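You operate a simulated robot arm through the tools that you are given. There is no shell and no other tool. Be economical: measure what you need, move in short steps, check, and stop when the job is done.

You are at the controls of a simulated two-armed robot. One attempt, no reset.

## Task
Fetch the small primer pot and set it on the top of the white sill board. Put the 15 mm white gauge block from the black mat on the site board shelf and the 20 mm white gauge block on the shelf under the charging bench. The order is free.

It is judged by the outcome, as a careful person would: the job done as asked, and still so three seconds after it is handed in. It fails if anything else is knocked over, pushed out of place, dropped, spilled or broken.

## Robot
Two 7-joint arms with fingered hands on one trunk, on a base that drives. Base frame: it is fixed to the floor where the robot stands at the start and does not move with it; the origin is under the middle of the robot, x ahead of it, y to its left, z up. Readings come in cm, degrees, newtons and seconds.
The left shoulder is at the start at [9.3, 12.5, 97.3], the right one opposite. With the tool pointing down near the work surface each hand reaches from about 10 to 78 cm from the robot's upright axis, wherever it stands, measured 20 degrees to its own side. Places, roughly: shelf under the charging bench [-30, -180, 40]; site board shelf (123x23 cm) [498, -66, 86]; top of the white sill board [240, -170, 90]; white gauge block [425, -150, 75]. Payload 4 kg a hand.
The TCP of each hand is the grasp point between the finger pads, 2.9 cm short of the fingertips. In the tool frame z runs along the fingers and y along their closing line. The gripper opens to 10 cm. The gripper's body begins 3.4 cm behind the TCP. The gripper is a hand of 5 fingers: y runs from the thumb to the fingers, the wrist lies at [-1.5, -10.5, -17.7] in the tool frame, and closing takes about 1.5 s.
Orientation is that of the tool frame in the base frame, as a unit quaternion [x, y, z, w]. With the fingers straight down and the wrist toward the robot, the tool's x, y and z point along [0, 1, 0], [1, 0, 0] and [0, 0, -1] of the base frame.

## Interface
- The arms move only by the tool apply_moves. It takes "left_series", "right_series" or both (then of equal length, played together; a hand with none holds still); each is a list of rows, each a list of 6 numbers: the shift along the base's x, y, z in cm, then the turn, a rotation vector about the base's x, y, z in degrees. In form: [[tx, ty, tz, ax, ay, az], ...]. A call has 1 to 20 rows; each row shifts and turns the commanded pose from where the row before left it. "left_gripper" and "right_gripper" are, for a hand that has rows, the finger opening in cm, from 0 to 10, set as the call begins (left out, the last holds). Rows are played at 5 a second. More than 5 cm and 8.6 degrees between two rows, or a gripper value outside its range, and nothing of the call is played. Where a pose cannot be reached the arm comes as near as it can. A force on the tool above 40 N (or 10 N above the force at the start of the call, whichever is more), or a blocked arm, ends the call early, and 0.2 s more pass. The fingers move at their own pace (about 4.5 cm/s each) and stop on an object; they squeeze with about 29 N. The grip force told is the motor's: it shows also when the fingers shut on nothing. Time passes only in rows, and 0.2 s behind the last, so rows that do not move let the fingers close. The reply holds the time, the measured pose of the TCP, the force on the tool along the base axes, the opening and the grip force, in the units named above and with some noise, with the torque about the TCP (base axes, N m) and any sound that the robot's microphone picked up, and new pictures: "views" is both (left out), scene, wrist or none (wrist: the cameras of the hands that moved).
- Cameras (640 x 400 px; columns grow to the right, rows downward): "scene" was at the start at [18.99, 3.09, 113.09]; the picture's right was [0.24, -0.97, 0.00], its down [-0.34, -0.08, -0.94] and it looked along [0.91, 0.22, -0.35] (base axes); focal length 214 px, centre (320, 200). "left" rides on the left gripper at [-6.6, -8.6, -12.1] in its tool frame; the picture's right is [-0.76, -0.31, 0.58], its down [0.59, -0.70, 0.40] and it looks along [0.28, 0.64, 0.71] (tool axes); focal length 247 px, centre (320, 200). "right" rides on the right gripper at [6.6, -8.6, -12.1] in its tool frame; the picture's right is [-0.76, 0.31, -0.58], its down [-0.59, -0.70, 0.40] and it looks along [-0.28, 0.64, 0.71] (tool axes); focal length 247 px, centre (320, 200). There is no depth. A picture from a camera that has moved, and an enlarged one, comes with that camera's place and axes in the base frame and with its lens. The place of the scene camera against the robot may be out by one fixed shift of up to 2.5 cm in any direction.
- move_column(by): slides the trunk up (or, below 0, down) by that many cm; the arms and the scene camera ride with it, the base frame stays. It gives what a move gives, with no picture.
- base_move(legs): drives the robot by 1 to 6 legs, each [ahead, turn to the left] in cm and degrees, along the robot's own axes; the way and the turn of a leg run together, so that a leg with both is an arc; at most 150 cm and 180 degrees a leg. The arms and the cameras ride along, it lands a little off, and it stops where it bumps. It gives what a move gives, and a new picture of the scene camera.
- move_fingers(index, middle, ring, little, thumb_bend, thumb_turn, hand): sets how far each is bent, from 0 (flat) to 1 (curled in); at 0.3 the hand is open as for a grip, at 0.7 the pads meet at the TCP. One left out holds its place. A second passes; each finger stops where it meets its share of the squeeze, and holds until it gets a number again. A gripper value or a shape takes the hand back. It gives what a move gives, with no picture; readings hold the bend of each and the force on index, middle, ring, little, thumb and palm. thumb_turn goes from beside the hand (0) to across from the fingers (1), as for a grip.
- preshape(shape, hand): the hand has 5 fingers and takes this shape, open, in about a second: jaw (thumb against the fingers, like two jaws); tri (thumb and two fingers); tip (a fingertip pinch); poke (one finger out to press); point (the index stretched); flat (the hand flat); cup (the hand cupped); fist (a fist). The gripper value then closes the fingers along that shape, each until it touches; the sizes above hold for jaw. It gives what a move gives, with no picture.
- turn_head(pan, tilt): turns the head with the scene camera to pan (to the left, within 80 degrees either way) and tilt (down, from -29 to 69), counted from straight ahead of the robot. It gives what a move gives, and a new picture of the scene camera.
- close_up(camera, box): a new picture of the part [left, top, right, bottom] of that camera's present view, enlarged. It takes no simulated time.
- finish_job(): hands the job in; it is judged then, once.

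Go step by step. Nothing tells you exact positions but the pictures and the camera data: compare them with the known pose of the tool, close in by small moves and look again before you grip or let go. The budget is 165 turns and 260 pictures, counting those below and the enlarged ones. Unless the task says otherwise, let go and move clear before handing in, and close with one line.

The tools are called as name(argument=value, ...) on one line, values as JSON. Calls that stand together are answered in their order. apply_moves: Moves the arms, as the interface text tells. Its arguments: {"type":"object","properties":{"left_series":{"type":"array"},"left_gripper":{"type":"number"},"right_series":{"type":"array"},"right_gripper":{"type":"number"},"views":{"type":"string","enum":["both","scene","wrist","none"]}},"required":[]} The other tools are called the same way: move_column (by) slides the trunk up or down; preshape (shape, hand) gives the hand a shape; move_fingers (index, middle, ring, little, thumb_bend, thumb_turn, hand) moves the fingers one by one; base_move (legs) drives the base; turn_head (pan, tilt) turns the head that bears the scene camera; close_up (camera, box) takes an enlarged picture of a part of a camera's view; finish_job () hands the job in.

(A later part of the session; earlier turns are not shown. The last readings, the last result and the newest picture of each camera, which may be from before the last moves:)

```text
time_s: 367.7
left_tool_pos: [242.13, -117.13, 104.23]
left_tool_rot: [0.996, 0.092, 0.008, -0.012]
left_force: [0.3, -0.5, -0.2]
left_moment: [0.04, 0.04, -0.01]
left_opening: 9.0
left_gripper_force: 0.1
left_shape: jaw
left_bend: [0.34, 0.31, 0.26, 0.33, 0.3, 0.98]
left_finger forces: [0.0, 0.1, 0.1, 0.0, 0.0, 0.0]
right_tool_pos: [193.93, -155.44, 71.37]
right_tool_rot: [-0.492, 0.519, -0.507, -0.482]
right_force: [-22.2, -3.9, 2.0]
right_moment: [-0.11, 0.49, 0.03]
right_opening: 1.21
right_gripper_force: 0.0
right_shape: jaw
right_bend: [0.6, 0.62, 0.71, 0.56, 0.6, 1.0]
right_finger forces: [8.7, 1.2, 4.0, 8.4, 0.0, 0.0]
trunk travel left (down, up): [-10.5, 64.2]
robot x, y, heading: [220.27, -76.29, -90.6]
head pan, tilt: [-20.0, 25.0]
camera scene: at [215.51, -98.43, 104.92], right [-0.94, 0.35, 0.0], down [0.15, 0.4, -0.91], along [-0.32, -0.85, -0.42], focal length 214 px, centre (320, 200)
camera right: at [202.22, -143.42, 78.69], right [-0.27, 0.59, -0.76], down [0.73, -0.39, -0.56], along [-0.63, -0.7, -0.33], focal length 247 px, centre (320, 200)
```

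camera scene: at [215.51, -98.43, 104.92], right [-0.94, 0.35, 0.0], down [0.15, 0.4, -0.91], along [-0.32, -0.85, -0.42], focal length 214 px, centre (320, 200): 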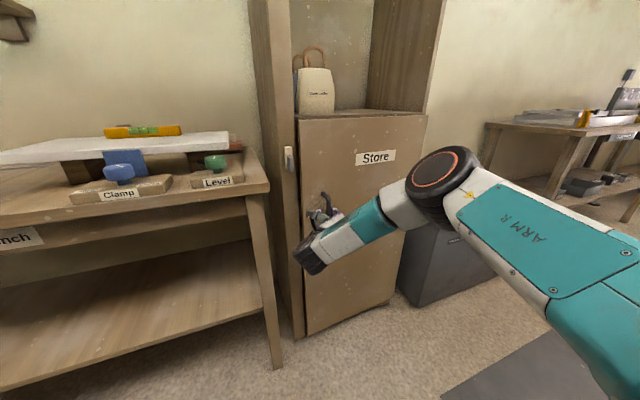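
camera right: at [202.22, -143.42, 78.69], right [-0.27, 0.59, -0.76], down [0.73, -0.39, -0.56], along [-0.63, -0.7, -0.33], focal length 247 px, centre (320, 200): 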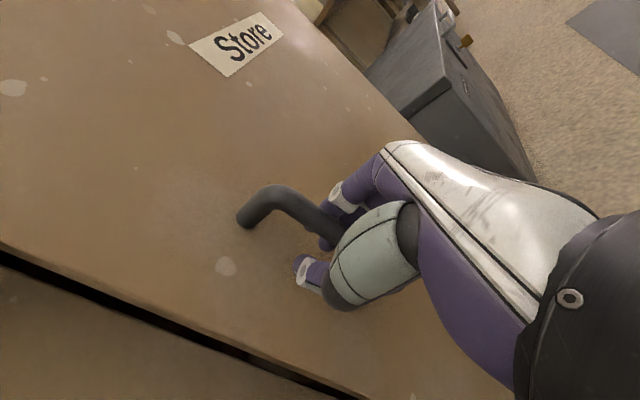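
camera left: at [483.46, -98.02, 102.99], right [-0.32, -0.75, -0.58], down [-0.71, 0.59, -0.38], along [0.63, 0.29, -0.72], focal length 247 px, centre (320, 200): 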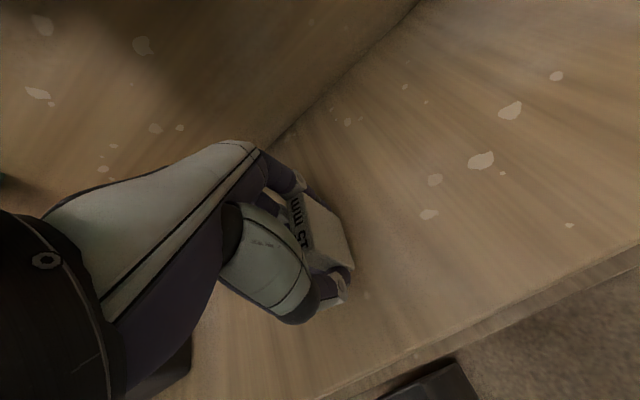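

The door is opening. Continue pulling along its arc.

apply_moves(right_series=[[-0.3, 2.84, 0, 0, 0, 2], [-0.5, 2.82, 0, 0, 0, 2], [-0.7, 2.77, 0, 0, 0, 2], [-0.9, 2.72, 0, 0, 0, 2], [-1.07, 2.65, 0, 0, 0, 2], [-1.25, 2.57, 0, 0, 0, 2], [0, 0, 0, 0, 0, 0]], views="both")

```text
time_s: 368.4
left_tool_pos: [242.27, -117.28, 104.07]
left_tool_rot: [0.996, 0.093, 0.008, -0.014]
left_force: [0.8, 1.0, -0.1]
left_moment: [-0.02, 0.03, 0.01]
left_opening: 8.99
left_gripper_force: 0.0
left_shape: jaw
left_bend: [0.34, 0.31, 0.26, 0.33, 0.3, 0.98]
left_finger forces: [0.1, 0.0, 0.0, 0.1, 0.0, 0.0]
right_tool_pos: [192.86, -150.56, 71.55]
right_tool_rot: [-0.502, 0.512, -0.511, -0.473]
right_force: [-24.0, -8.8, -4.2]
right_moment: [-0.17, 0.44, 0.04]
right_opening: 1.18
right_gripper_force: 0.1
right_shape: jaw
right_bend: [0.59, 0.62, 0.71, 0.55, 0.6, 1.0]
right_finger forces: [10.3, 2.1, 5.1, 8.7, 0.0, 0.0]
right hand out of reach, approached as far as the arm can: row 2, 3
trunk travel left (down, up): [-10.5, 64.2]
robot x, y, heading: [220.49, -76.48, -90.2]
head pan, tilt: [-20.0, 25.0]
stopped in row 3 (right hand): the force on the tool passed its limit at 48 N (the readings are from after the stop); the commanded pose is now the measured one
camera scene: at [215.48, -98.51, 104.88], right [-0.94, 0.35, 0.0], down [0.15, 0.4, -0.91], along [-0.32, -0.85, -0.42], focal length 214 px, centre (320, 200)
camera right: at [200.77, -138.28, 78.8], right [-0.29, 0.59, -0.75], down [0.74, -0.36, -0.56], along [-0.61, -0.72, -0.33], focal length 247 px, centre (320, 200)
```

scene: 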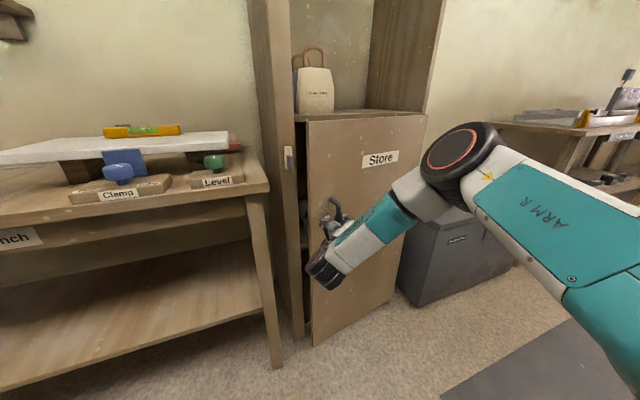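
right: 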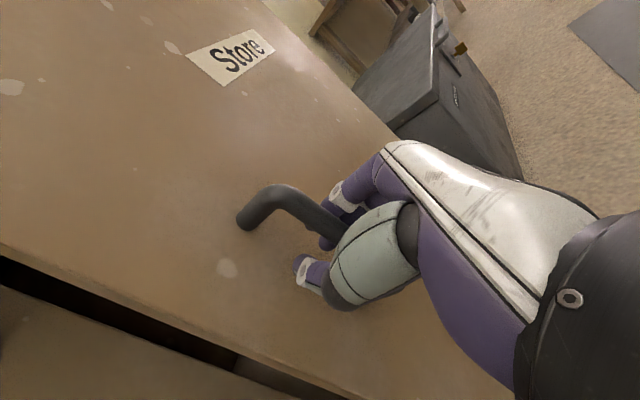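

The arm is at its retract limit; use the base to back up while holding the handle.

base_move(legs=[[-8, 0]])

apply_moves(right_series=[[-1, 0, 0, 0, 0, 3], [-1, 0, 0, 0, 0, 3], [-0.5, 0, 0, 0, 0, 3], [0, 0, 0, 0, 0, 0]], views="none")

base_move(legs=[[-10, 0]])

```text
time_s: 369.3
left_tool_pos: [242.11, -115.47, 104.08]
left_tool_rot: [0.996, 0.091, 0.007, -0.013]
left_force: [0.2, 0.3, -0.1]
left_moment: [0.02, 0.0, -0.02]
left_opening: 9.02
left_gripper_force: 0.0
left_shape: jaw
left_bend: [0.34, 0.31, 0.26, 0.33, 0.3, 0.98]
left_finger forces: [0.0, 0.0, 0.0, 0.0, 0.0, 0.0]
right_tool_pos: [191.89, -148.64, 71.6]
right_tool_rot: [-0.498, 0.514, -0.508, -0.479]
right_force: [-17.2, -5.5, -5.0]
right_moment: [-0.01, 0.28, 0.02]
right_opening: 1.17
right_gripper_force: 0.0
right_shape: jaw
right_bend: [0.61, 0.63, 0.72, 0.56, 0.6, 1.0]
right_finger forces: [6.9, 0.4, 2.6, 7.2, 0.0, 0.0]
trunk travel left (down, up): [-10.5, 64.2]
robot x, y, heading: [220.2, -73.68, -91.2]
head pan, tilt: [-20.0, 25.0]
stopped in leg 1: the force on the tool passed its limit at 44 N (the readings are from after the stop); the commanded pose is now the measured one
camera scene: at [215.31, -96.58, 104.9], right [-0.93, 0.36, 0.0], down [0.15, 0.4, -0.91], along [-0.33, -0.85, -0.42], focal length 214 px, centre (320, 200)
```

scene: 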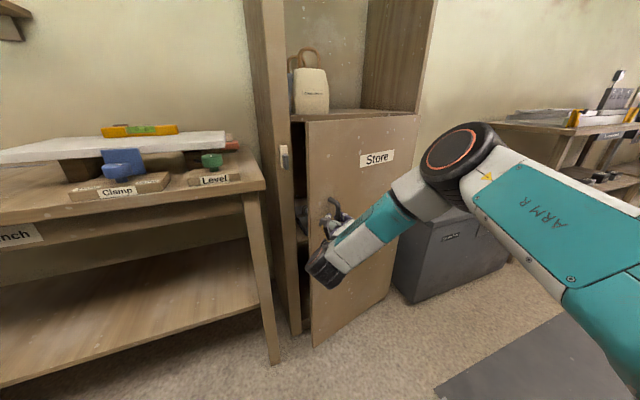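

```text
time_s: 369.9
left_tool_pos: [241.94, -115.46, 104.18]
left_tool_rot: [0.996, 0.092, 0.007, -0.013]
left_force: [0.3, 1.3, 0.0]
left_moment: [-0.01, -0.01, 0.0]
left_opening: 8.99
left_gripper_force: 0.1
left_shape: jaw
left_bend: [0.34, 0.31, 0.26, 0.33, 0.3, 0.98]
left_finger forces: [0.0, 0.0, 0.0, 0.0, 0.0, 0.0]
right_tool_pos: [192.44, -149.63, 72.33]
right_tool_rot: [0.51, -0.511, 0.514, 0.464]
right_force: [-22.0, -6.1, -8.5]
right_moment: [-0.03, 0.26, -0.05]
right_opening: 1.23
right_gripper_force: 0.0
right_shape: jaw
right_bend: [0.59, 0.61, 0.71, 0.54, 0.6, 1.0]
right_finger forces: [9.1, 2.5, 4.7, 6.7, 0.0, 0.1]
right hand out of reach, approached as far as the arm can: row 1, 2
trunk travel left (down, up): [-10.5, 64.2]
robot x, y, heading: [220.14, -74.29, -90.8]
head pan, tilt: [-20.0, 25.0]
stopped in row 2 (right hand): the force on the tool passed its limit at 45 N (the readings are from after the stop); the commanded pose is now the measured one
```

```text
time_s: 370.8
left_tool_pos: [241.75, -113.3, 104.13]
left_tool_rot: [0.996, 0.09, 0.007, -0.014]
left_force: [-0.1, 0.4, -0.2]
left_moment: [-0.02, 0.03, 0.0]
left_opening: 9.02
left_gripper_force: 0.0
left_shape: jaw
left_bend: [0.34, 0.31, 0.26, 0.33, 0.3, 0.98]
left_finger forces: [0.0, 0.0, 0.0, 0.0, 0.1, 0.1]
right_tool_pos: [191.44, -147.14, 72.5]
right_tool_rot: [-0.506, 0.513, -0.508, -0.472]
right_force: [-17.7, -7.2, -5.7]
right_moment: [-0.05, 0.27, -0.02]
right_opening: 1.18
right_gripper_force: 0.0
right_shape: jaw
right_bend: [0.6, 0.62, 0.71, 0.56, 0.6, 1.0]
right_finger forces: [7.4, 1.5, 3.7, 6.8, 0.1, 0.0]
trunk travel left (down, up): [-10.5, 64.2]
robot x, y, heading: [220.49, -72.25, -91.4]
head pan, tilt: [-20.0, 25.0]
stopped in leg 1: the force on the tool passed its limit at 43 N (the readings are from after the stop); the commanded pose is now the measured one
camera scene: at [215.2, -94.26, 104.9], right [-0.93, 0.36, 0.0], down [0.16, 0.39, -0.91], along [-0.33, -0.84, -0.42], focal length 214 px, centre (320, 200)
```

scene: 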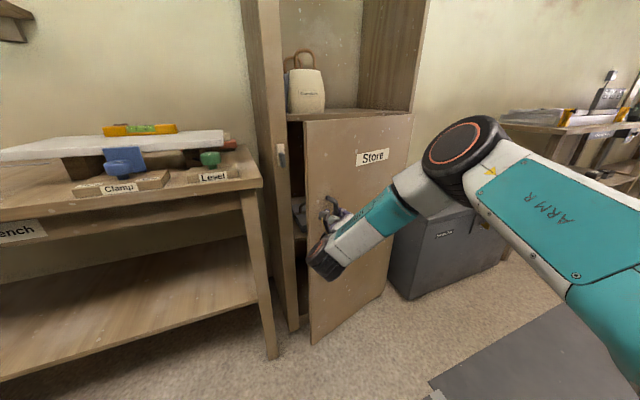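

The door is ajar ~15 cm. Release the handle and push the door further by its edge.

apply_moves(right_series=[[0.5, -0.5, 0, 0, 0, 0], [0, 0, 0, 0, 0, 0], [0, 0, 0, 0, 0, 0], [0, 0, 0, 0, 0, 0], [0, 0, 0, 0, 0, 0], [0, 0, 0, 0, 0, 0]], right_gripper=9, views="none")

base_move(legs=[[-10, 0]])

```text
time_s: 372.2
left_tool_pos: [242.01, -113.18, 104.18]
left_tool_rot: [0.996, 0.09, 0.007, -0.013]
left_force: [0.0, -0.4, 0.6]
left_moment: [-0.02, -0.01, 0.0]
left_opening: 9.0
left_gripper_force: 0.2
left_shape: jaw
left_bend: [0.34, 0.31, 0.26, 0.33, 0.3, 0.98]
left_finger forces: [0.0, 0.0, 0.0, 0.0, 0.0, 0.0]
right_tool_pos: [192.53, -147.68, 72.72]
right_tool_rot: [0.508, -0.511, 0.511, 0.469]
right_force: [0.2, 1.5, -0.4]
right_moment: [-0.01, -0.01, 0.0]
right_opening: 8.98
right_gripper_force: 0.1
right_shape: jaw
right_bend: [0.34, 0.31, 0.25, 0.33, 0.3, 0.98]
right_finger forces: [0.0, 0.1, 0.0, 0.1, 0.0, 0.1]
trunk travel left (down, up): [-10.5, 64.2]
robot x, y, heading: [220.51, -72.56, -91.6]
head pan, tilt: [-20.0, 25.0]
```

```text
time_s: 373.3
left_tool_pos: [242.42, -103.13, 104.18]
left_tool_rot: [0.996, 0.09, 0.006, -0.013]
left_force: [0.3, 0.7, -0.7]
left_moment: [-0.03, 0.03, -0.02]
left_opening: 8.99
left_gripper_force: 0.1
left_shape: jaw
left_bend: [0.34, 0.31, 0.26, 0.33, 0.3, 0.98]
left_finger forces: [0.1, 0.0, 0.0, 0.1, 0.1, 0.0]
right_tool_pos: [192.97, -137.75, 72.81]
right_tool_rot: [0.507, -0.511, 0.511, 0.47]
right_force: [0.2, -0.6, -0.4]
right_moment: [-0.01, 0.02, -0.01]
right_opening: 8.98
right_gripper_force: 0.0
right_shape: jaw
right_bend: [0.34, 0.31, 0.25, 0.33, 0.3, 0.98]
right_finger forces: [0.0, 0.1, 0.1, 0.0, 0.1, 0.0]
trunk travel left (down, up): [-10.5, 64.2]
robot x, y, heading: [220.35, -62.16, -91.5]
head pan, tilt: [-20.0, 25.0]
camera scene: at [215.58, -84.22, 104.93], right [-0.93, 0.36, 0.0], down [0.15, 0.39, -0.91], along [-0.33, -0.84, -0.42], focal length 214 px, centre (320, 200)
```

scene: 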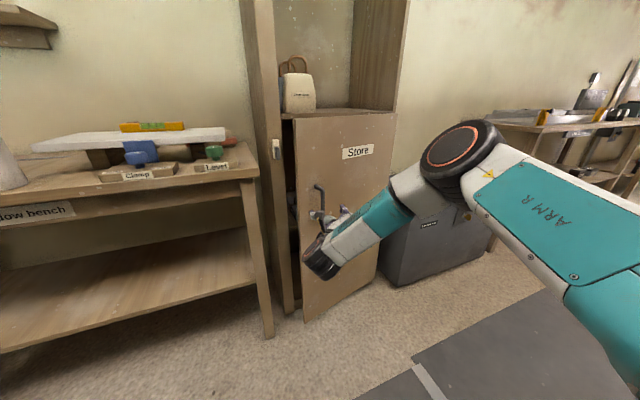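

apply_moves(right_series=[[0, 1, 0, 0, 0, 0], [2, 0, 0, 0, 0, 0], [2, 0, 0, 0, 0, 0], [2, 0, 0, 0, 0, 0], [1.5, 0, 0, 0, 0, 0], [0, 0, 0, 0, 0, 0]], right_gripper=0, views="none")

base_move(legs=[[13, 0]])

```text
time_s: 374.7
left_tool_pos: [242.35, -103.2, 104.24]
left_tool_rot: [0.996, 0.09, 0.007, -0.013]
left_force: [0.5, 0.8, 1.0]
left_moment: [-0.04, -0.02, 0.0]
left_opening: 9.02
left_gripper_force: 0.0
left_shape: jaw
left_bend: [0.34, 0.31, 0.26, 0.33, 0.3, 0.98]
left_finger forces: [0.0, 0.0, 0.0, 0.1, 0.0, 0.1]
right_tool_pos: [200.4, -136.87, 72.73]
right_tool_rot: [0.506, -0.51, 0.512, 0.47]
right_force: [-0.2, -0.4, 0.3]
right_moment: [0.01, -0.02, 0.0]
right_opening: 0.0
right_gripper_force: 22.1
right_shape: jaw
right_bend: [0.7, 0.7, 0.7, 0.7, 0.7, 1.0]
right_finger forces: [0.1, 0.0, 0.0, 0.1, 0.0, 0.0]
trunk travel left (down, up): [-10.5, 64.2]
robot x, y, heading: [220.78, -61.84, -91.5]
head pan, tilt: [-20.0, 25.0]
```

```text
time_s: 376.0
left_tool_pos: [242.06, -116.1, 104.11]
left_tool_rot: [0.996, 0.089, 0.007, -0.014]
left_force: [0.2, 0.6, 0.2]
left_moment: [-0.04, -0.02, -0.02]
left_opening: 9.0
left_gripper_force: 0.0
left_shape: jaw
left_bend: [0.34, 0.31, 0.26, 0.33, 0.3, 0.98]
left_finger forces: [0.0, 0.1, 0.1, 0.0, 0.0, 0.0]
right_tool_pos: [200.25, -149.75, 72.79]
right_tool_rot: [0.508, -0.51, 0.512, 0.468]
right_force: [10.0, 2.0, -3.5]
right_moment: [0.05, -0.01, 0.16]
right_opening: 0.0
right_gripper_force: 28.9
right_shape: jaw
right_bend: [0.7, 0.7, 0.7, 0.7, 0.7, 1.0]
right_finger forces: [0.0, 0.0, 0.1, 0.0, 0.0, 0.0]
trunk travel left (down, up): [-10.5, 64.2]
robot x, y, heading: [220.21, -75.2, -91.3]
head pan, tilt: [-20.0, 25.0]
camera scene: at [215.35, -97.22, 104.92], right [-0.93, 0.36, 0.0], down [0.15, 0.39, -0.91], along [-0.33, -0.84, -0.42], focal length 214 px, centre (320, 200)
```

scene: 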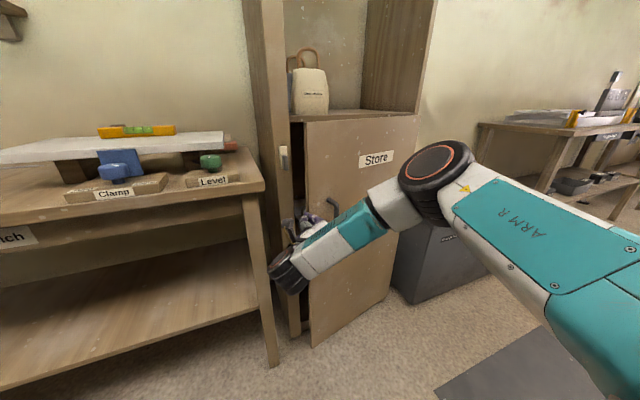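

Touching the door edge. Sweep right to swing the door open.

apply_moves(right_series=[[-1.5, 0, 0, 0, 0, 0], [-2, 0, 0, 0, 0, 0], [-2, 0.3, 0, 0, 0, 0], [-2, 0.3, 0, 0, 0, 0], [-2, 0.3, 0, 0, 0, 0], [-2, 0.5, 0, 0, 0, 0], [-2, 0.5, 0, 0, 0, 0], [-2, 0.5, 0, 0, 0, 0], [-2, 0.5, 0, 0, 0, 0], [0, 0, 0, 0, 0, 0]], views="both")

```text
time_s: 376.5
left_tool_pos: [242.05, -116.1, 104.24]
left_tool_rot: [0.996, 0.09, 0.007, -0.013]
left_force: [0.5, -0.2, -0.1]
left_moment: [-0.01, 0.0, 0.01]
left_opening: 9.01
left_gripper_force: 0.1
left_shape: jaw
left_bend: [0.34, 0.31, 0.26, 0.33, 0.3, 0.98]
left_finger forces: [0.0, 0.1, 0.1, 0.0, 0.1, 0.1]
right_tool_pos: [199.9, -149.59, 72.68]
right_tool_rot: [0.517, -0.502, 0.522, 0.456]
right_force: [17.5, 4.4, 2.0]
right_moment: [0.0, -0.02, 0.3]
right_opening: 0.0
right_gripper_force: 28.8
right_shape: jaw
right_bend: [0.7, 0.7, 0.7, 0.7, 0.7, 1.0]
right_finger forces: [0.1, 0.0, 0.1, 0.0, 0.0, 0.1]
trunk travel left (down, up): [-10.5, 64.2]
robot x, y, heading: [220.54, -74.86, -91.2]
head pan, tilt: [-20.0, 25.0]
stopped in row 2 (right hand): the force on the tool passed its limit at 50 N (the readings are from after the stop); the commanded pose is now the measured one
camera scene: at [215.35, -97.14, 104.95], right [-0.93, 0.36, 0.0], down [0.15, 0.39, -0.91], along [-0.33, -0.84, -0.42], focal length 214 px, centre (320, 200)
camera right: at [207.19, -137.08, 80.21], right [-0.32, 0.58, -0.75], down [0.76, -0.32, -0.57], along [-0.57, -0.75, -0.35], focal length 247 px, centre (320, 200)
```

scene: 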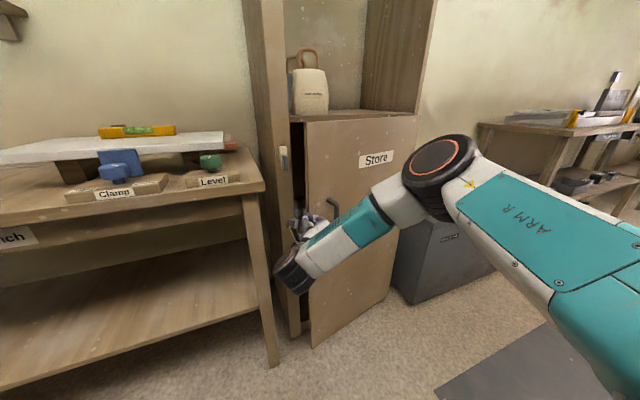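
right: 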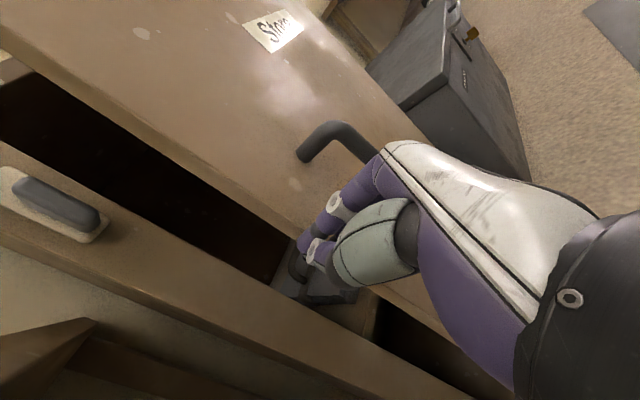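

The fingers are in the gap but pushing nearly edge-on. Yaw the hand about 28° so the fingers reach behind the door, then draw it out.

apply_moves(right_series=[[0.8, -1, 0, 0, 0, 0], [0, -1.2, 0, 0, 0, -7], [-0.5, -1.2, 0, 0, 0, -7], [-1, -1, 0, 0, 0, -7], [-1, -0.5, 0, 0, 0, -7], [0, 0, 0, 0, 0, 0]], views="both")

```text
time_s: 377.4
left_tool_pos: [242.01, -116.13, 104.18]
left_tool_rot: [0.996, 0.091, 0.007, -0.013]
left_force: [0.3, -0.2, 0.4]
left_moment: [0.0, -0.04, 0.02]
left_opening: 8.97
left_gripper_force: 0.0
left_shape: jaw
left_bend: [0.34, 0.31, 0.26, 0.33, 0.3, 0.98]
left_finger forces: [0.0, 0.1, 0.1, 0.0, 0.1, 0.0]
right_tool_pos: [201.01, -153.27, 72.63]
right_tool_rot: [-0.452, 0.564, -0.461, -0.515]
right_force: [17.2, 2.6, 3.1]
right_moment: [-0.08, 0.0, 0.3]
right_opening: 0.0
right_gripper_force: 28.7
right_shape: jaw
right_bend: [0.7, 0.7, 0.7, 0.7, 0.7, 1.0]
right_finger forces: [0.0, 0.0, 0.0, 0.1, 0.0, 0.0]
trunk travel left (down, up): [-10.5, 64.2]
robot x, y, heading: [220.13, -75.31, -91.6]
head pan, tilt: [-20.0, 25.0]
stopped in row 4 (right hand): the force on the tool passed its limit at 47 N (the readings are from after the stop); the commanded pose is now the measured one
camera scene: at [215.35, -97.13, 104.94], right [-0.93, 0.36, 0.0], down [0.15, 0.39, -0.91], along [-0.33, -0.84, -0.42], focal length 214 px, centre (320, 200)
camera right: at [211.15, -142.84, 80.22], right [-0.16, 0.64, -0.75], down [0.66, -0.49, -0.57], along [-0.73, -0.59, -0.35], focal length 247 px, centre (320, 200)
```

scene: 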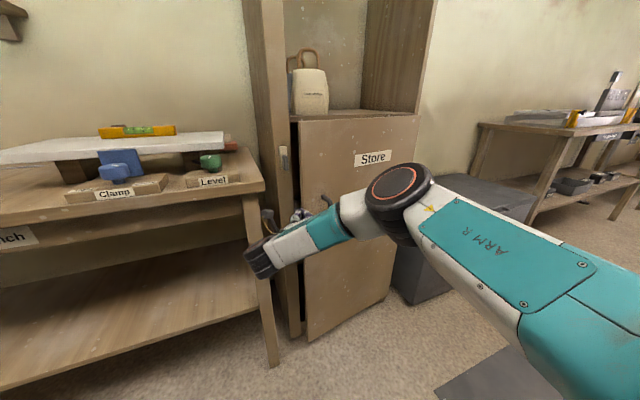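
right: 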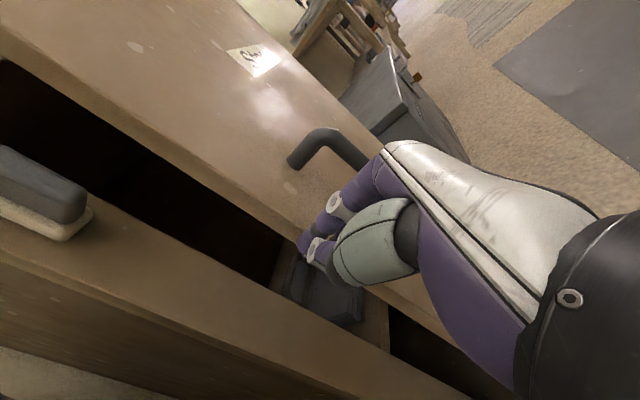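

apply_moves(right_series=[[-0.3, 0.3, 0, 0, 0, 0], [-0.3, 0.3, 0, 0, 0, 0], [-0.3, 0.3, 0, 0, 0, 0], [-0.3, 0.3, 0, 0, 0, 0], [-0.3, 0.3, 0, 0, 0, 0], [-0.3, 0.3, 0, 0, 0, 0], [-0.3, 0.3, 0, 0, 0, 0], [-0.3, 0.3, 0, 0, 0, 0], [-0.3, 0.3, 0, 0, 0, 0], [-0.3, 0.3, 0, 0, 0, 0], [-0.3, 0.3, 0, 0, 0, 0], [-0.3, 0.3, 0, 0, 0, 0]], views="wrist")

```text
time_s: 378.1
left_tool_pos: [242.1, -116.14, 104.12]
left_tool_rot: [0.996, 0.09, 0.007, -0.013]
left_force: [-0.3, -0.4, 0.5]
left_moment: [-0.01, -0.06, 0.0]
left_opening: 9.04
left_gripper_force: 0.1
left_shape: jaw
left_bend: [0.34, 0.31, 0.26, 0.33, 0.3, 0.98]
left_finger forces: [0.0, 0.0, 0.0, 0.0, 0.0, 0.0]
right_tool_pos: [200.95, -152.49, 72.6]
right_tool_rot: [-0.454, 0.562, -0.464, -0.513]
right_force: [12.0, 1.3, 3.0]
right_moment: [-0.08, 0.05, 0.18]
right_opening: 0.0
right_gripper_force: 29.1
right_shape: jaw
right_bend: [0.7, 0.7, 0.7, 0.7, 0.7, 1.0]
right_finger forces: [0.1, 0.0, 0.1, 0.0, 0.1, 0.1]
trunk travel left (down, up): [-10.5, 64.2]
robot x, y, heading: [220.39, -74.72, -91.5]
head pan, tilt: [-20.0, 25.0]
stopped in row 3 (right hand): the force on the tool passed its limit at 41 N (the readings are from after the stop); the commanded pose is now the measured one
camera right: at [210.9, -142.02, 80.22], right [-0.17, 0.64, -0.75], down [0.67, -0.48, -0.56], along [-0.72, -0.59, -0.35], focal length 247 px, centre (320, 200)
```

right: 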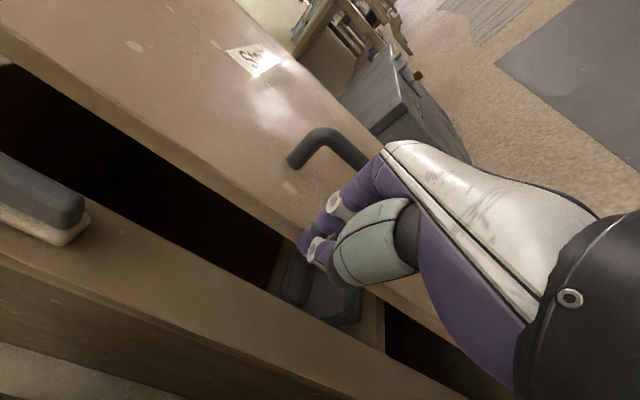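

Pushing on the edge isn't effective. Better: come down from above with the hand pointing down behind the open door's top, then draw it outwards. Back off and reorient.

base_move(legs=[[-15, 0]])

apply_moves(right_series=[[-0.7, 0.7, 2.03, 4.53, 4.1, 4.97], [-0.7, 0.7, 2.03, 4.53, 4.1, 4.97], [-0.7, 0.7, 2.03, 4.53, 4.1, 4.97], [-0.7, 0.7, 2.03, 4.53, 4.1, 4.97], [-0.7, 0.7, 2.03, 4.53, 4.1, 4.97], [-0.7, 0.7, 2.03, 4.53, 4.1, 4.97], [-0.7, 0.7, 2.03, 4.53, 4.1, 4.97], [-0.7, 0.7, 2.03, 4.53, 4.1, 4.97], [-0.7, 0.7, 2.03, 4.53, 4.1, 4.97], [-0.7, 0.7, 2.03, 4.53, 4.1, 4.97], [-0.7, 0.7, 2.03, 4.53, 4.1, 4.97], [-0.7, 0.7, 2.03, 4.53, 4.1, 4.97], [-0.7, 0.7, 2.03, 4.53, 4.1, 4.97], [-0.7, 0.7, 2.03, 4.53, 4.1, 4.97], [-0.7, 0.7, 2.03, 4.53, 4.1, 4.97], [-0.7, 0.7, 2.03, 4.53, 4.1, 4.97], [0, 0, 0, 0, 0, 0]], views="scene")

```text
time_s: 379.5
left_tool_pos: [242.34, -101.36, 104.14]
left_tool_rot: [0.996, 0.091, 0.007, -0.012]
left_force: [-0.2, 0.0, 0.1]
left_moment: [0.03, 0.01, 0.02]
left_opening: 9.0
left_gripper_force: 0.1
left_shape: jaw
left_bend: [0.34, 0.31, 0.26, 0.33, 0.3, 0.98]
left_finger forces: [0.1, 0.1, 0.1, 0.0, 0.1, 0.0]
right_tool_pos: [200.88, -137.73, 72.53]
right_tool_rot: [-0.454, 0.564, -0.463, -0.512]
right_force: [-0.6, 0.2, -0.3]
right_moment: [0.0, 0.01, 0.02]
right_opening: 0.0
right_gripper_force: 29.0
right_shape: jaw
right_bend: [0.7, 0.7, 0.7, 0.7, 0.7, 1.0]
right_finger forces: [0.0, 0.0, 0.0, 0.0, 0.0, 0.0]
trunk travel left (down, up): [-10.5, 64.2]
robot x, y, heading: [220.55, -60.12, -91.4]
head pan, tilt: [-20.0, 25.0]
camera scene: at [215.66, -82.35, 104.94], right [-0.93, 0.36, 0.0], down [0.15, 0.39, -0.91], along [-0.33, -0.84, -0.42], focal length 214 px, centre (320, 200)
```

scene: 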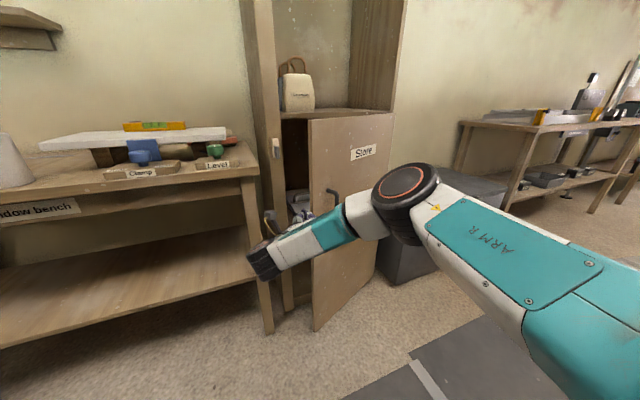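

```text
time_s: 383.1
left_tool_pos: [242.45, -101.38, 104.07]
left_tool_rot: [0.996, 0.091, 0.007, -0.013]
left_force: [0.3, -0.7, 0.4]
left_moment: [-0.02, -0.03, -0.03]
left_opening: 8.98
left_gripper_force: 0.0
left_shape: jaw
left_bend: [0.34, 0.31, 0.26, 0.33, 0.3, 0.98]
left_finger forces: [0.0, 0.1, 0.1, 0.1, 0.0, 0.0]
right_tool_pos: [189.77, -126.55, 105.09]
right_tool_rot: [1.0, 0.001, 0.0, 0.001]
right_force: [0.0, -0.3, 0.1]
right_moment: [-0.01, 0.02, 0.01]
right_opening: 0.02
right_gripper_force: 29.1
right_shape: jaw
right_bend: [0.7, 0.7, 0.7, 0.7, 0.7, 1.0]
right_finger forces: [0.0, 0.1, 0.1, 0.0, 0.0, 0.1]
trunk travel left (down, up): [-10.5, 64.2]
robot x, y, heading: [220.56, -60.64, -91.2]
head pan, tilt: [-20.0, 25.0]
camera scene: at [215.65, -82.39, 104.92], right [-0.93, 0.36, 0.0], down [0.15, 0.39, -0.91], along [-0.33, -0.84, -0.42], focal length 214 px, centre (320, 200)
```

scene: 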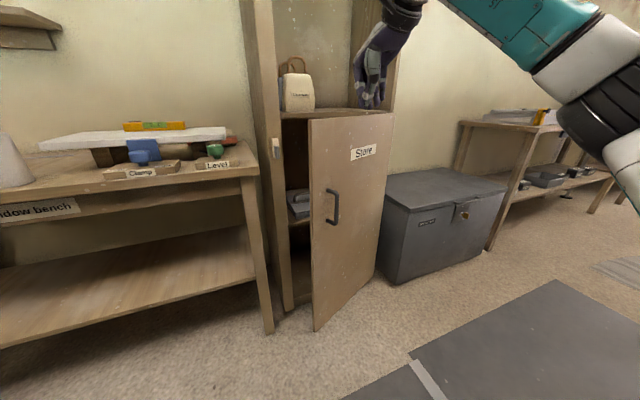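

The door is open about 30°. Look inside through the gap.

close_up(camera="scene", box=[265, 110, 345, 310])

```text
2.00 times, centred on (305, 210) of scene
camera zoom: at [215.65, -82.39, 104.92], right [-0.93, 0.36, 0.0], down [0.15, 0.39, -0.91], along [-0.33, -0.84, -0.42], focal length 429 px, centre (350, 180)
```

zoom: 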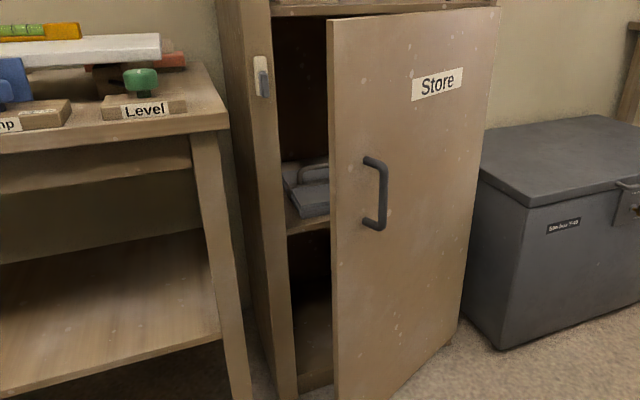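

Only the edge of a shelf is visible. Bring the down-pointing hand above and behind the door top.

apply_moves(right_series=[[-3, 0, 0, 0, 0, 0], [0, 0, 0, 0, 0, 0]], views="none")

base_move(legs=[[29, 0]])

close_up(camera="right", box=[0, 0, 640, 400])

```text
time_s: 383.7
left_tool_pos: [242.31, -101.26, 104.22]
left_tool_rot: [0.996, 0.091, 0.007, -0.013]
left_force: [-0.4, -0.4, -0.3]
left_moment: [0.02, -0.01, 0.01]
left_opening: 8.97
left_gripper_force: 0.1
left_shape: jaw
left_bend: [0.34, 0.31, 0.26, 0.33, 0.3, 0.98]
left_finger forces: [0.0, 0.1, 0.1, 0.1, 0.1, 0.0]
right_tool_pos: [186.82, -126.41, 105.08]
right_tool_rot: [1.0, 0.0, 0.0, 0.001]
right_force: [0.0, 1.0, -0.2]
right_moment: [0.02, 0.01, 0.02]
right_opening: 0.02
right_gripper_force: 29.3
right_shape: jaw
right_bend: [0.7, 0.7, 0.7, 0.7, 0.7, 1.0]
right_finger forces: [0.1, 0.0, 0.0, 0.1, 0.1, 0.0]
trunk travel left (down, up): [-10.5, 64.2]
robot x, y, heading: [220.35, -60.28, -91.2]
head pan, tilt: [-20.0, 25.0]
```

```text
time_s: 385.7
left_tool_pos: [241.92, -130.18, 104.15]
left_tool_rot: [0.996, 0.092, 0.007, -0.012]
left_force: [-1.0, -0.2, -0.1]
left_moment: [-0.01, 0.0, 0.0]
left_opening: 9.01
left_gripper_force: 0.1
left_shape: jaw
left_bend: [0.34, 0.31, 0.26, 0.33, 0.3, 0.98]
left_finger forces: [0.0, 0.0, 0.0, 0.0, 0.1, 0.0]
right_tool_pos: [186.35, -155.42, 104.98]
right_tool_rot: [1.0, 0.0, 0.0, 0.002]
right_force: [-0.5, -0.2, -0.6]
right_moment: [0.0, -0.01, 0.01]
right_opening: 0.0
right_gripper_force: 28.6
right_shape: jaw
right_bend: [0.7, 0.7, 0.7, 0.7, 0.7, 1.0]
right_finger forces: [0.0, 0.1, 0.1, 0.0, 0.1, 0.0]
trunk travel left (down, up): [-10.5, 64.2]
robot x, y, heading: [220.44, -89.36, -91.3]
head pan, tilt: [-20.0, 25.0]
camera scene: at [215.09, -111.35, 104.91], right [-0.93, 0.36, 0.0], down [0.15, 0.4, -0.91], along [-0.33, -0.84, -0.42], focal length 214 px, centre (320, 200)
```

scene: 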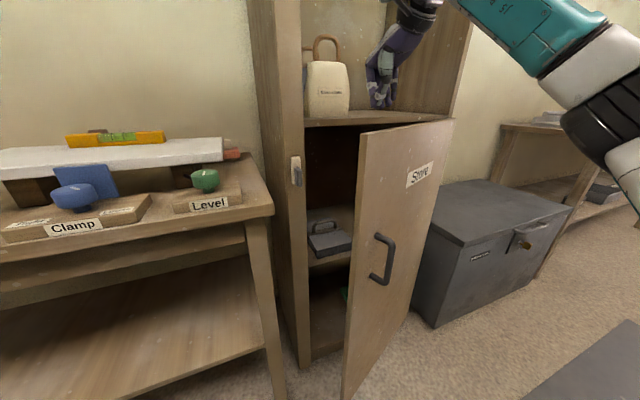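

```text
1.00 times, centred on (320, 200) of right (not enlarged: the box is as wide or as high as the picture)
camera zoom: at [192.98, -146.74, 117.11], right [-0.76, -0.31, 0.58], down [-0.59, 0.7, -0.4], along [-0.28, -0.64, -0.71], focal length 247 px, centre (320, 200)
```

zoom: 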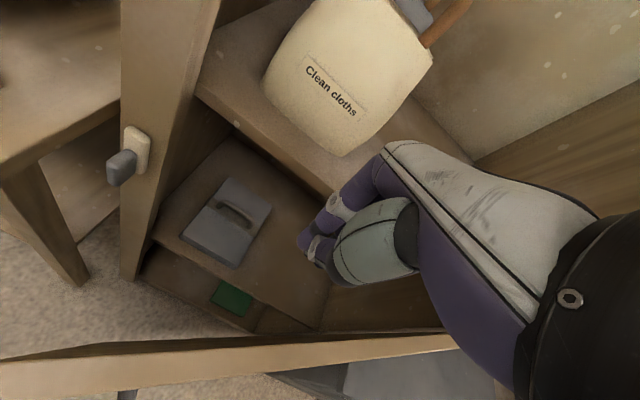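

The door has swung wider; inside are a grey trowel and something green lower down. Lower the hand behind the door and draw it out further.

apply_moves(right_series=[[0, 0, -3.5, 0, 0, 0], [0, 0, -3.5, 0, 0, 0], [0, 0, -3.5, 0, 0, 0], [0, 0, -3.5, 0, 0, 0], [-0.5, 2, 0, 0, 0, 0], [-0.5, 2, 0, 0, 0, 0], [-0.7, 2, 0, 0, 0, 0], [-0.7, 2, 0, 0, 0, 0], [-1, 2, 0, 0, 0, 0], [-1, 2, 0, 0, 0, 0], [-1.2, 2, 0, 0, 0, 0], [-1.2, 2, 0, 0, 0, 0]], views="both")

```text
time_s: 388.3
left_tool_pos: [241.81, -130.14, 104.2]
left_tool_rot: [0.996, 0.092, 0.006, -0.013]
left_force: [-0.4, -0.1, 0.1]
left_moment: [-0.01, 0.02, 0.0]
left_opening: 9.01
left_gripper_force: 0.0
left_shape: jaw
left_bend: [0.34, 0.31, 0.26, 0.33, 0.3, 0.98]
left_finger forces: [0.0, 0.0, 0.1, 0.0, 0.0, 0.1]
right_tool_pos: [179.53, -139.47, 91.23]
right_tool_rot: [1.0, 0.001, 0.001, 0.001]
right_force: [-1.3, -0.2, 0.4]
right_moment: [0.01, -0.04, 0.0]
right_opening: 0.02
right_gripper_force: 28.7
right_shape: jaw
right_bend: [0.7, 0.7, 0.7, 0.7, 0.7, 1.0]
right_finger forces: [0.0, 0.0, 0.1, 0.1, 0.0, 0.0]
trunk travel left (down, up): [-10.5, 64.2]
robot x, y, heading: [220.06, -89.3, -91.0]
head pan, tilt: [-20.0, 25.0]
camera scene: at [215.09, -111.29, 104.94], right [-0.93, 0.36, 0.0], down [0.15, 0.39, -0.91], along [-0.33, -0.85, -0.42], focal length 214 px, centre (320, 200)
camera right: at [186.21, -130.67, 103.22], right [-0.76, -0.31, 0.58], down [-0.59, 0.7, -0.4], along [-0.28, -0.64, -0.71], focal length 247 px, centre (320, 200)
```

scene: 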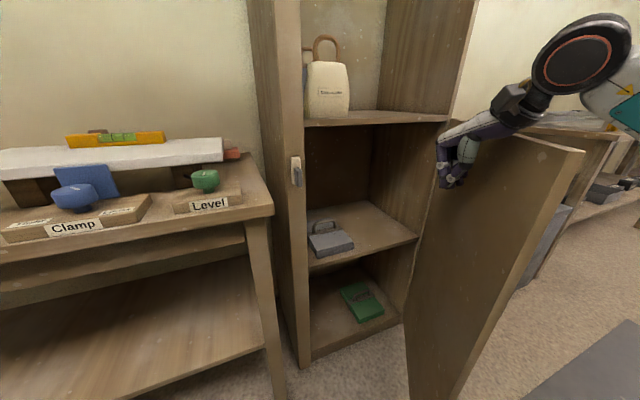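
right: 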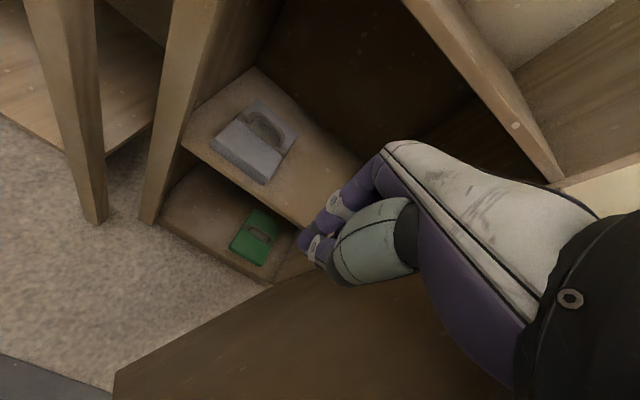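

The Store holds only a trowel and a green tool – no pot. I'll check the round thing behind the sill board from here before closing the door.

turn_head(pan=25, tilt=15)

close_up(camera="scene", box=[270, 150, 430, 250])

```text
time_s: 389.4
left_tool_pos: [241.89, -130.16, 104.16]
left_tool_rot: [0.996, 0.092, 0.007, -0.013]
left_force: [0.4, 0.0, 0.5]
left_moment: [0.01, -0.02, 0.0]
left_opening: 8.99
left_gripper_force: 0.1
left_shape: jaw
left_bend: [0.34, 0.31, 0.26, 0.33, 0.3, 0.98]
left_finger forces: [0.1, 0.0, 0.1, 0.0, 0.0, 0.0]
right_tool_pos: [179.64, -139.6, 91.12]
right_tool_rot: [1.0, 0.001, 0.001, 0.001]
right_force: [-0.5, -0.1, 0.2]
right_moment: [-0.01, -0.01, -0.03]
right_opening: 0.0
right_gripper_force: 29.3
right_shape: jaw
right_bend: [0.7, 0.7, 0.7, 0.7, 0.7, 1.0]
right_finger forces: [0.0, 0.1, 0.0, 0.1, 0.0, 0.1]
trunk travel left (down, up): [-10.5, 64.2]
robot x, y, heading: [220.22, -88.9, -91.3]
head pan, tilt: [25.0, 15.0]
camera scene: at [222.19, -111.26, 106.55], right [-0.91, -0.4, 0.0], down [-0.1, 0.24, -0.97], along [0.39, -0.88, -0.26], focal length 214 px, centre (320, 200)
```

scene: 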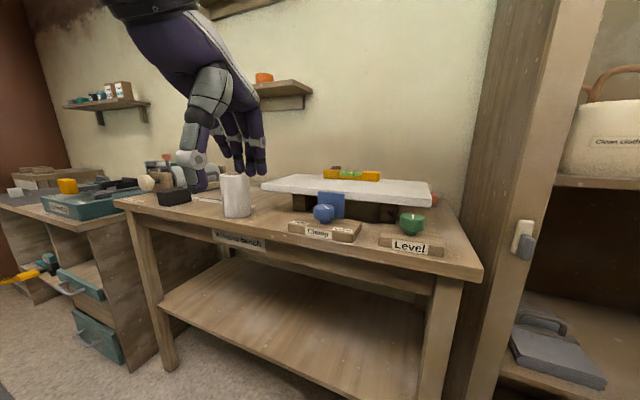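

```text
4.00 times, centred on (350, 200) of scene
camera zoom: at [222.19, -111.26, 106.55], right [-0.91, -0.4, 0.0], down [-0.1, 0.24, -0.97], along [0.39, -0.88, -0.26], focal length 858 px, centre (200, 200)
```

zoom: 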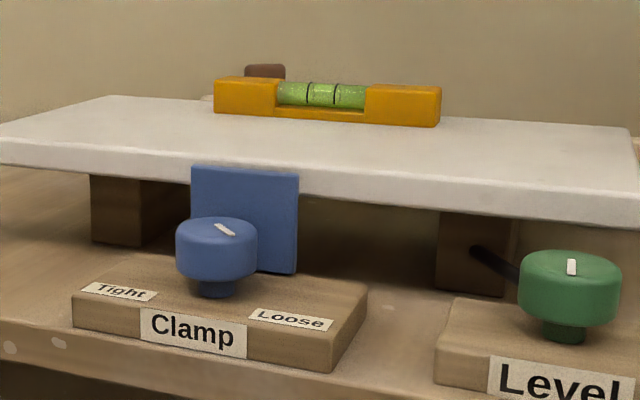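

apply_moves(left_series=[[0, -2.5, 2, 0, 0, 0], [0, -2.5, 2, 0, 0, 0], [0, -2.5, 2, 0, 0, 0], [0, -2.5, 1, 0, 0, 0], [0, -2, 0, 0, 0, 0], [0, 0, 0, 0, 0, 0]], views="wrist")

```text
time_s: 390.8
left_tool_pos: [241.96, -142.15, 111.15]
left_tool_rot: [0.996, 0.092, 0.007, -0.012]
left_force: [-0.9, -0.1, -0.1]
left_moment: [-0.01, 0.01, 0.02]
left_opening: 9.0
left_gripper_force: 0.2
left_shape: jaw
left_bend: [0.34, 0.31, 0.26, 0.33, 0.3, 0.98]
left_finger forces: [0.1, 0.1, 0.1, 0.0, 0.0, 0.1]
right_tool_pos: [179.62, -139.53, 91.05]
right_tool_rot: [1.0, 0.001, 0.0, 0.002]
right_force: [-0.5, -0.1, -0.1]
right_moment: [0.02, -0.02, -0.01]
right_opening: 0.0
right_gripper_force: 29.2
right_shape: jaw
right_bend: [0.7, 0.7, 0.7, 0.7, 0.7, 1.0]
right_finger forces: [0.0, 0.0, 0.0, 0.0, 0.0, 0.0]
trunk travel left (down, up): [-10.5, 64.2]
robot x, y, heading: [220.06, -89.1, -91.1]
head pan, tilt: [25.0, 15.0]
camera left: at [233.94, -135.38, 123.3], right [-0.79, 0.18, -0.58], down [0.45, 0.81, -0.37], along [0.4, -0.56, -0.72], focal length 247 px, centre (320, 200)
```

left: 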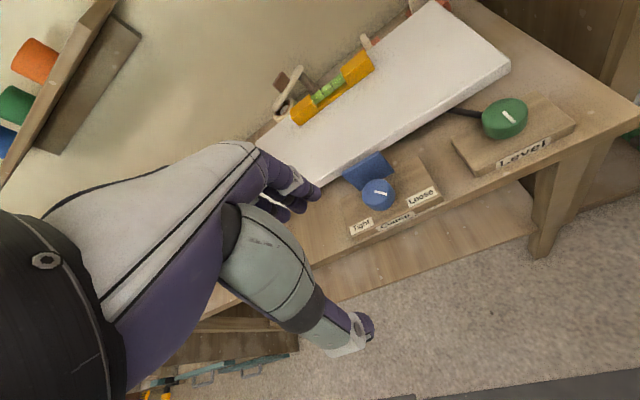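

close_up(camera="left", box=[250, 20, 450, 145])

```text
3.20 times, centred on (350, 82) of left
camera zoom: at [233.94, -135.38, 123.3], right [-0.79, 0.18, -0.58], down [0.45, 0.81, -0.37], along [0.4, -0.56, -0.72], focal length 790 px, centre (224, 576)
```

zoom: 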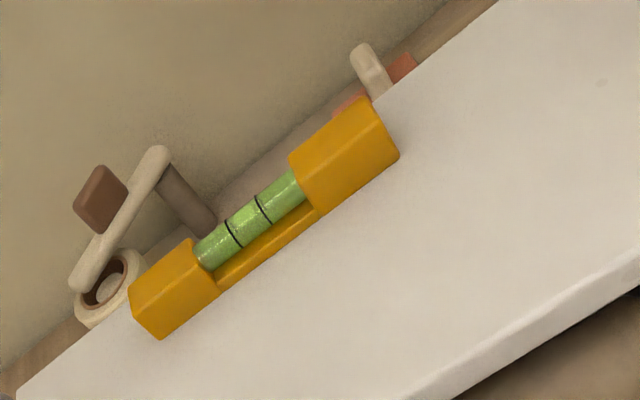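

That's just a tape dispenser. I'll close the Store again: raise the hand clear, drive round to the door's outer side, and push it shut with the left hand.

apply_moves(right_series=[[0, -2, 4, 0, 0, 0], [0, 0, 4, 0, 0, 0], [0, 0, 4, 0, 0, 0], [0, 0, 4, 0, 0, 0], [0, 0, 4, 0, 0, 0]], left_series=[[0, 2.5, 0, 0, 0, 1.5], [0, 2.5, 0, 0, 0, 1.5], [0, 2.5, 0, 0, 0, 1.5], [0, 2.5, 0, 0, 0, 1.5], [0, 2, 0, 0, 0, 1.5]], left_gripper=1, views="none")

turn_head(pan=15, tilt=35)

base_move(legs=[[-22, 0], [0, -90], [82, 0], [0, 91]])

```text
time_s: 392.0
left_tool_pos: [241.93, -130.07, 111.23]
left_tool_rot: [0.987, 0.158, 0.006, -0.013]
left_force: [-0.5, 0.0, -0.7]
left_moment: [0.01, -0.01, 0.0]
left_opening: 1.03
left_gripper_force: 0.0
left_shape: jaw
left_bend: [0.66, 0.63, 0.72, 0.61, 0.6, 1.0]
left_finger forces: [0.1, 0.0, 0.1, 0.0, 0.0, 0.1]
right_tool_pos: [179.62, -141.54, 111.27]
right_tool_rot: [1.0, 0.001, -0.002, 0.002]
right_force: [-0.3, -0.2, -0.3]
right_moment: [0.03, -0.02, 0.02]
right_opening: 0.0
right_gripper_force: 28.9
right_shape: jaw
right_bend: [0.7, 0.7, 0.7, 0.7, 0.7, 1.0]
right_finger forces: [0.0, 0.0, 0.0, 0.0, 0.0, 0.1]
trunk travel left (down, up): [-10.5, 64.2]
robot x, y, heading: [220.1, -89.4, -91.2]
head pan, tilt: [25.0, 15.0]
```

```text
time_s: 392.8
left_tool_pos: [241.91, -130.2, 111.23]
left_tool_rot: [0.987, 0.157, 0.006, -0.012]
left_force: [0.4, 0.6, 0.1]
left_moment: [0.02, 0.0, -0.05]
left_opening: 1.04
left_gripper_force: 0.0
left_shape: jaw
left_bend: [0.66, 0.63, 0.72, 0.61, 0.6, 1.0]
left_finger forces: [0.0, 0.0, 0.1, 0.1, 0.0, 0.0]
right_tool_pos: [179.64, -141.6, 111.12]
right_tool_rot: [1.0, 0.002, 0.0, 0.001]
right_force: [-0.3, -0.5, 0.6]
right_moment: [-0.03, -0.01, -0.01]
right_opening: 0.02
right_gripper_force: 29.3
right_shape: jaw
right_bend: [0.7, 0.7, 0.7, 0.7, 0.7, 1.0]
right_finger forces: [0.1, 0.1, 0.1, 0.0, 0.0, 0.1]
trunk travel left (down, up): [-10.5, 64.2]
robot x, y, heading: [219.89, -89.55, -91.2]
head pan, tilt: [15.0, 35.0]
camera scene: at [220.53, -111.27, 103.36], right [-0.97, -0.24, 0.0], down [-0.14, 0.56, -0.82], along [0.2, -0.8, -0.57], focal length 214 px, centre (320, 200)
```

scene: 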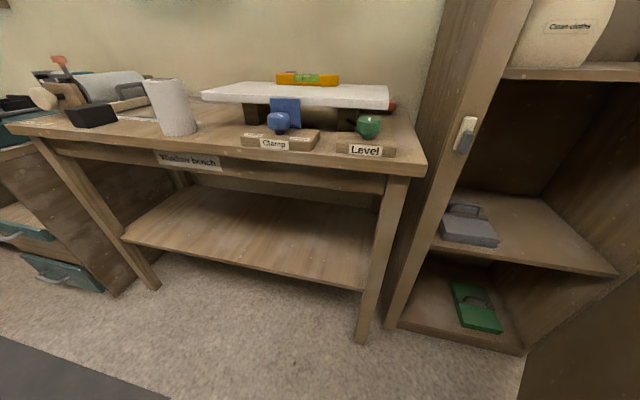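

```text
time_s: 406.4
left_tool_pos: [160.91, -106.14, 111.16]
left_tool_rot: [0.987, 0.161, 0.006, -0.013]
left_force: [0.4, 0.2, -0.5]
left_moment: [0.02, -0.03, -0.03]
left_opening: 1.01
left_gripper_force: 0.1
left_shape: jaw
left_bend: [0.66, 0.63, 0.72, 0.61, 0.6, 1.0]
left_finger forces: [0.0, 0.0, 0.0, 0.0, 0.0, 0.1]
right_tool_pos: [98.71, -117.68, 110.96]
right_tool_rot: [1.0, 0.004, 0.001, 0.001]
right_force: [0.1, -1.2, -0.7]
right_moment: [0.01, 0.01, -0.02]
right_opening: 0.0
right_gripper_force: 29.7
right_shape: jaw
right_bend: [0.7, 0.7, 0.7, 0.7, 0.7, 1.0]
right_finger forces: [0.0, 0.1, 0.0, 0.1, 0.1, 0.0]
trunk travel left (down, up): [-10.5, 64.2]
robot x, y, heading: [138.56, -65.28, -91.0]
head pan, tilt: [15.0, 35.0]
camera scene: at [139.49, -87.24, 103.35], right [-0.97, -0.24, 0.0], down [-0.14, 0.56, -0.82], along [0.2, -0.79, -0.57], focal length 214 px, centre (320, 200)
```

scene: 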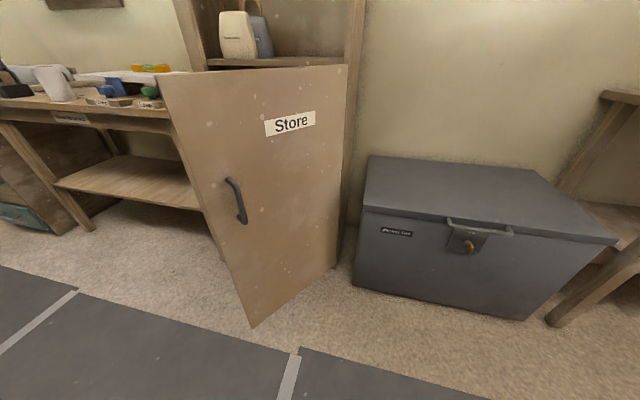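

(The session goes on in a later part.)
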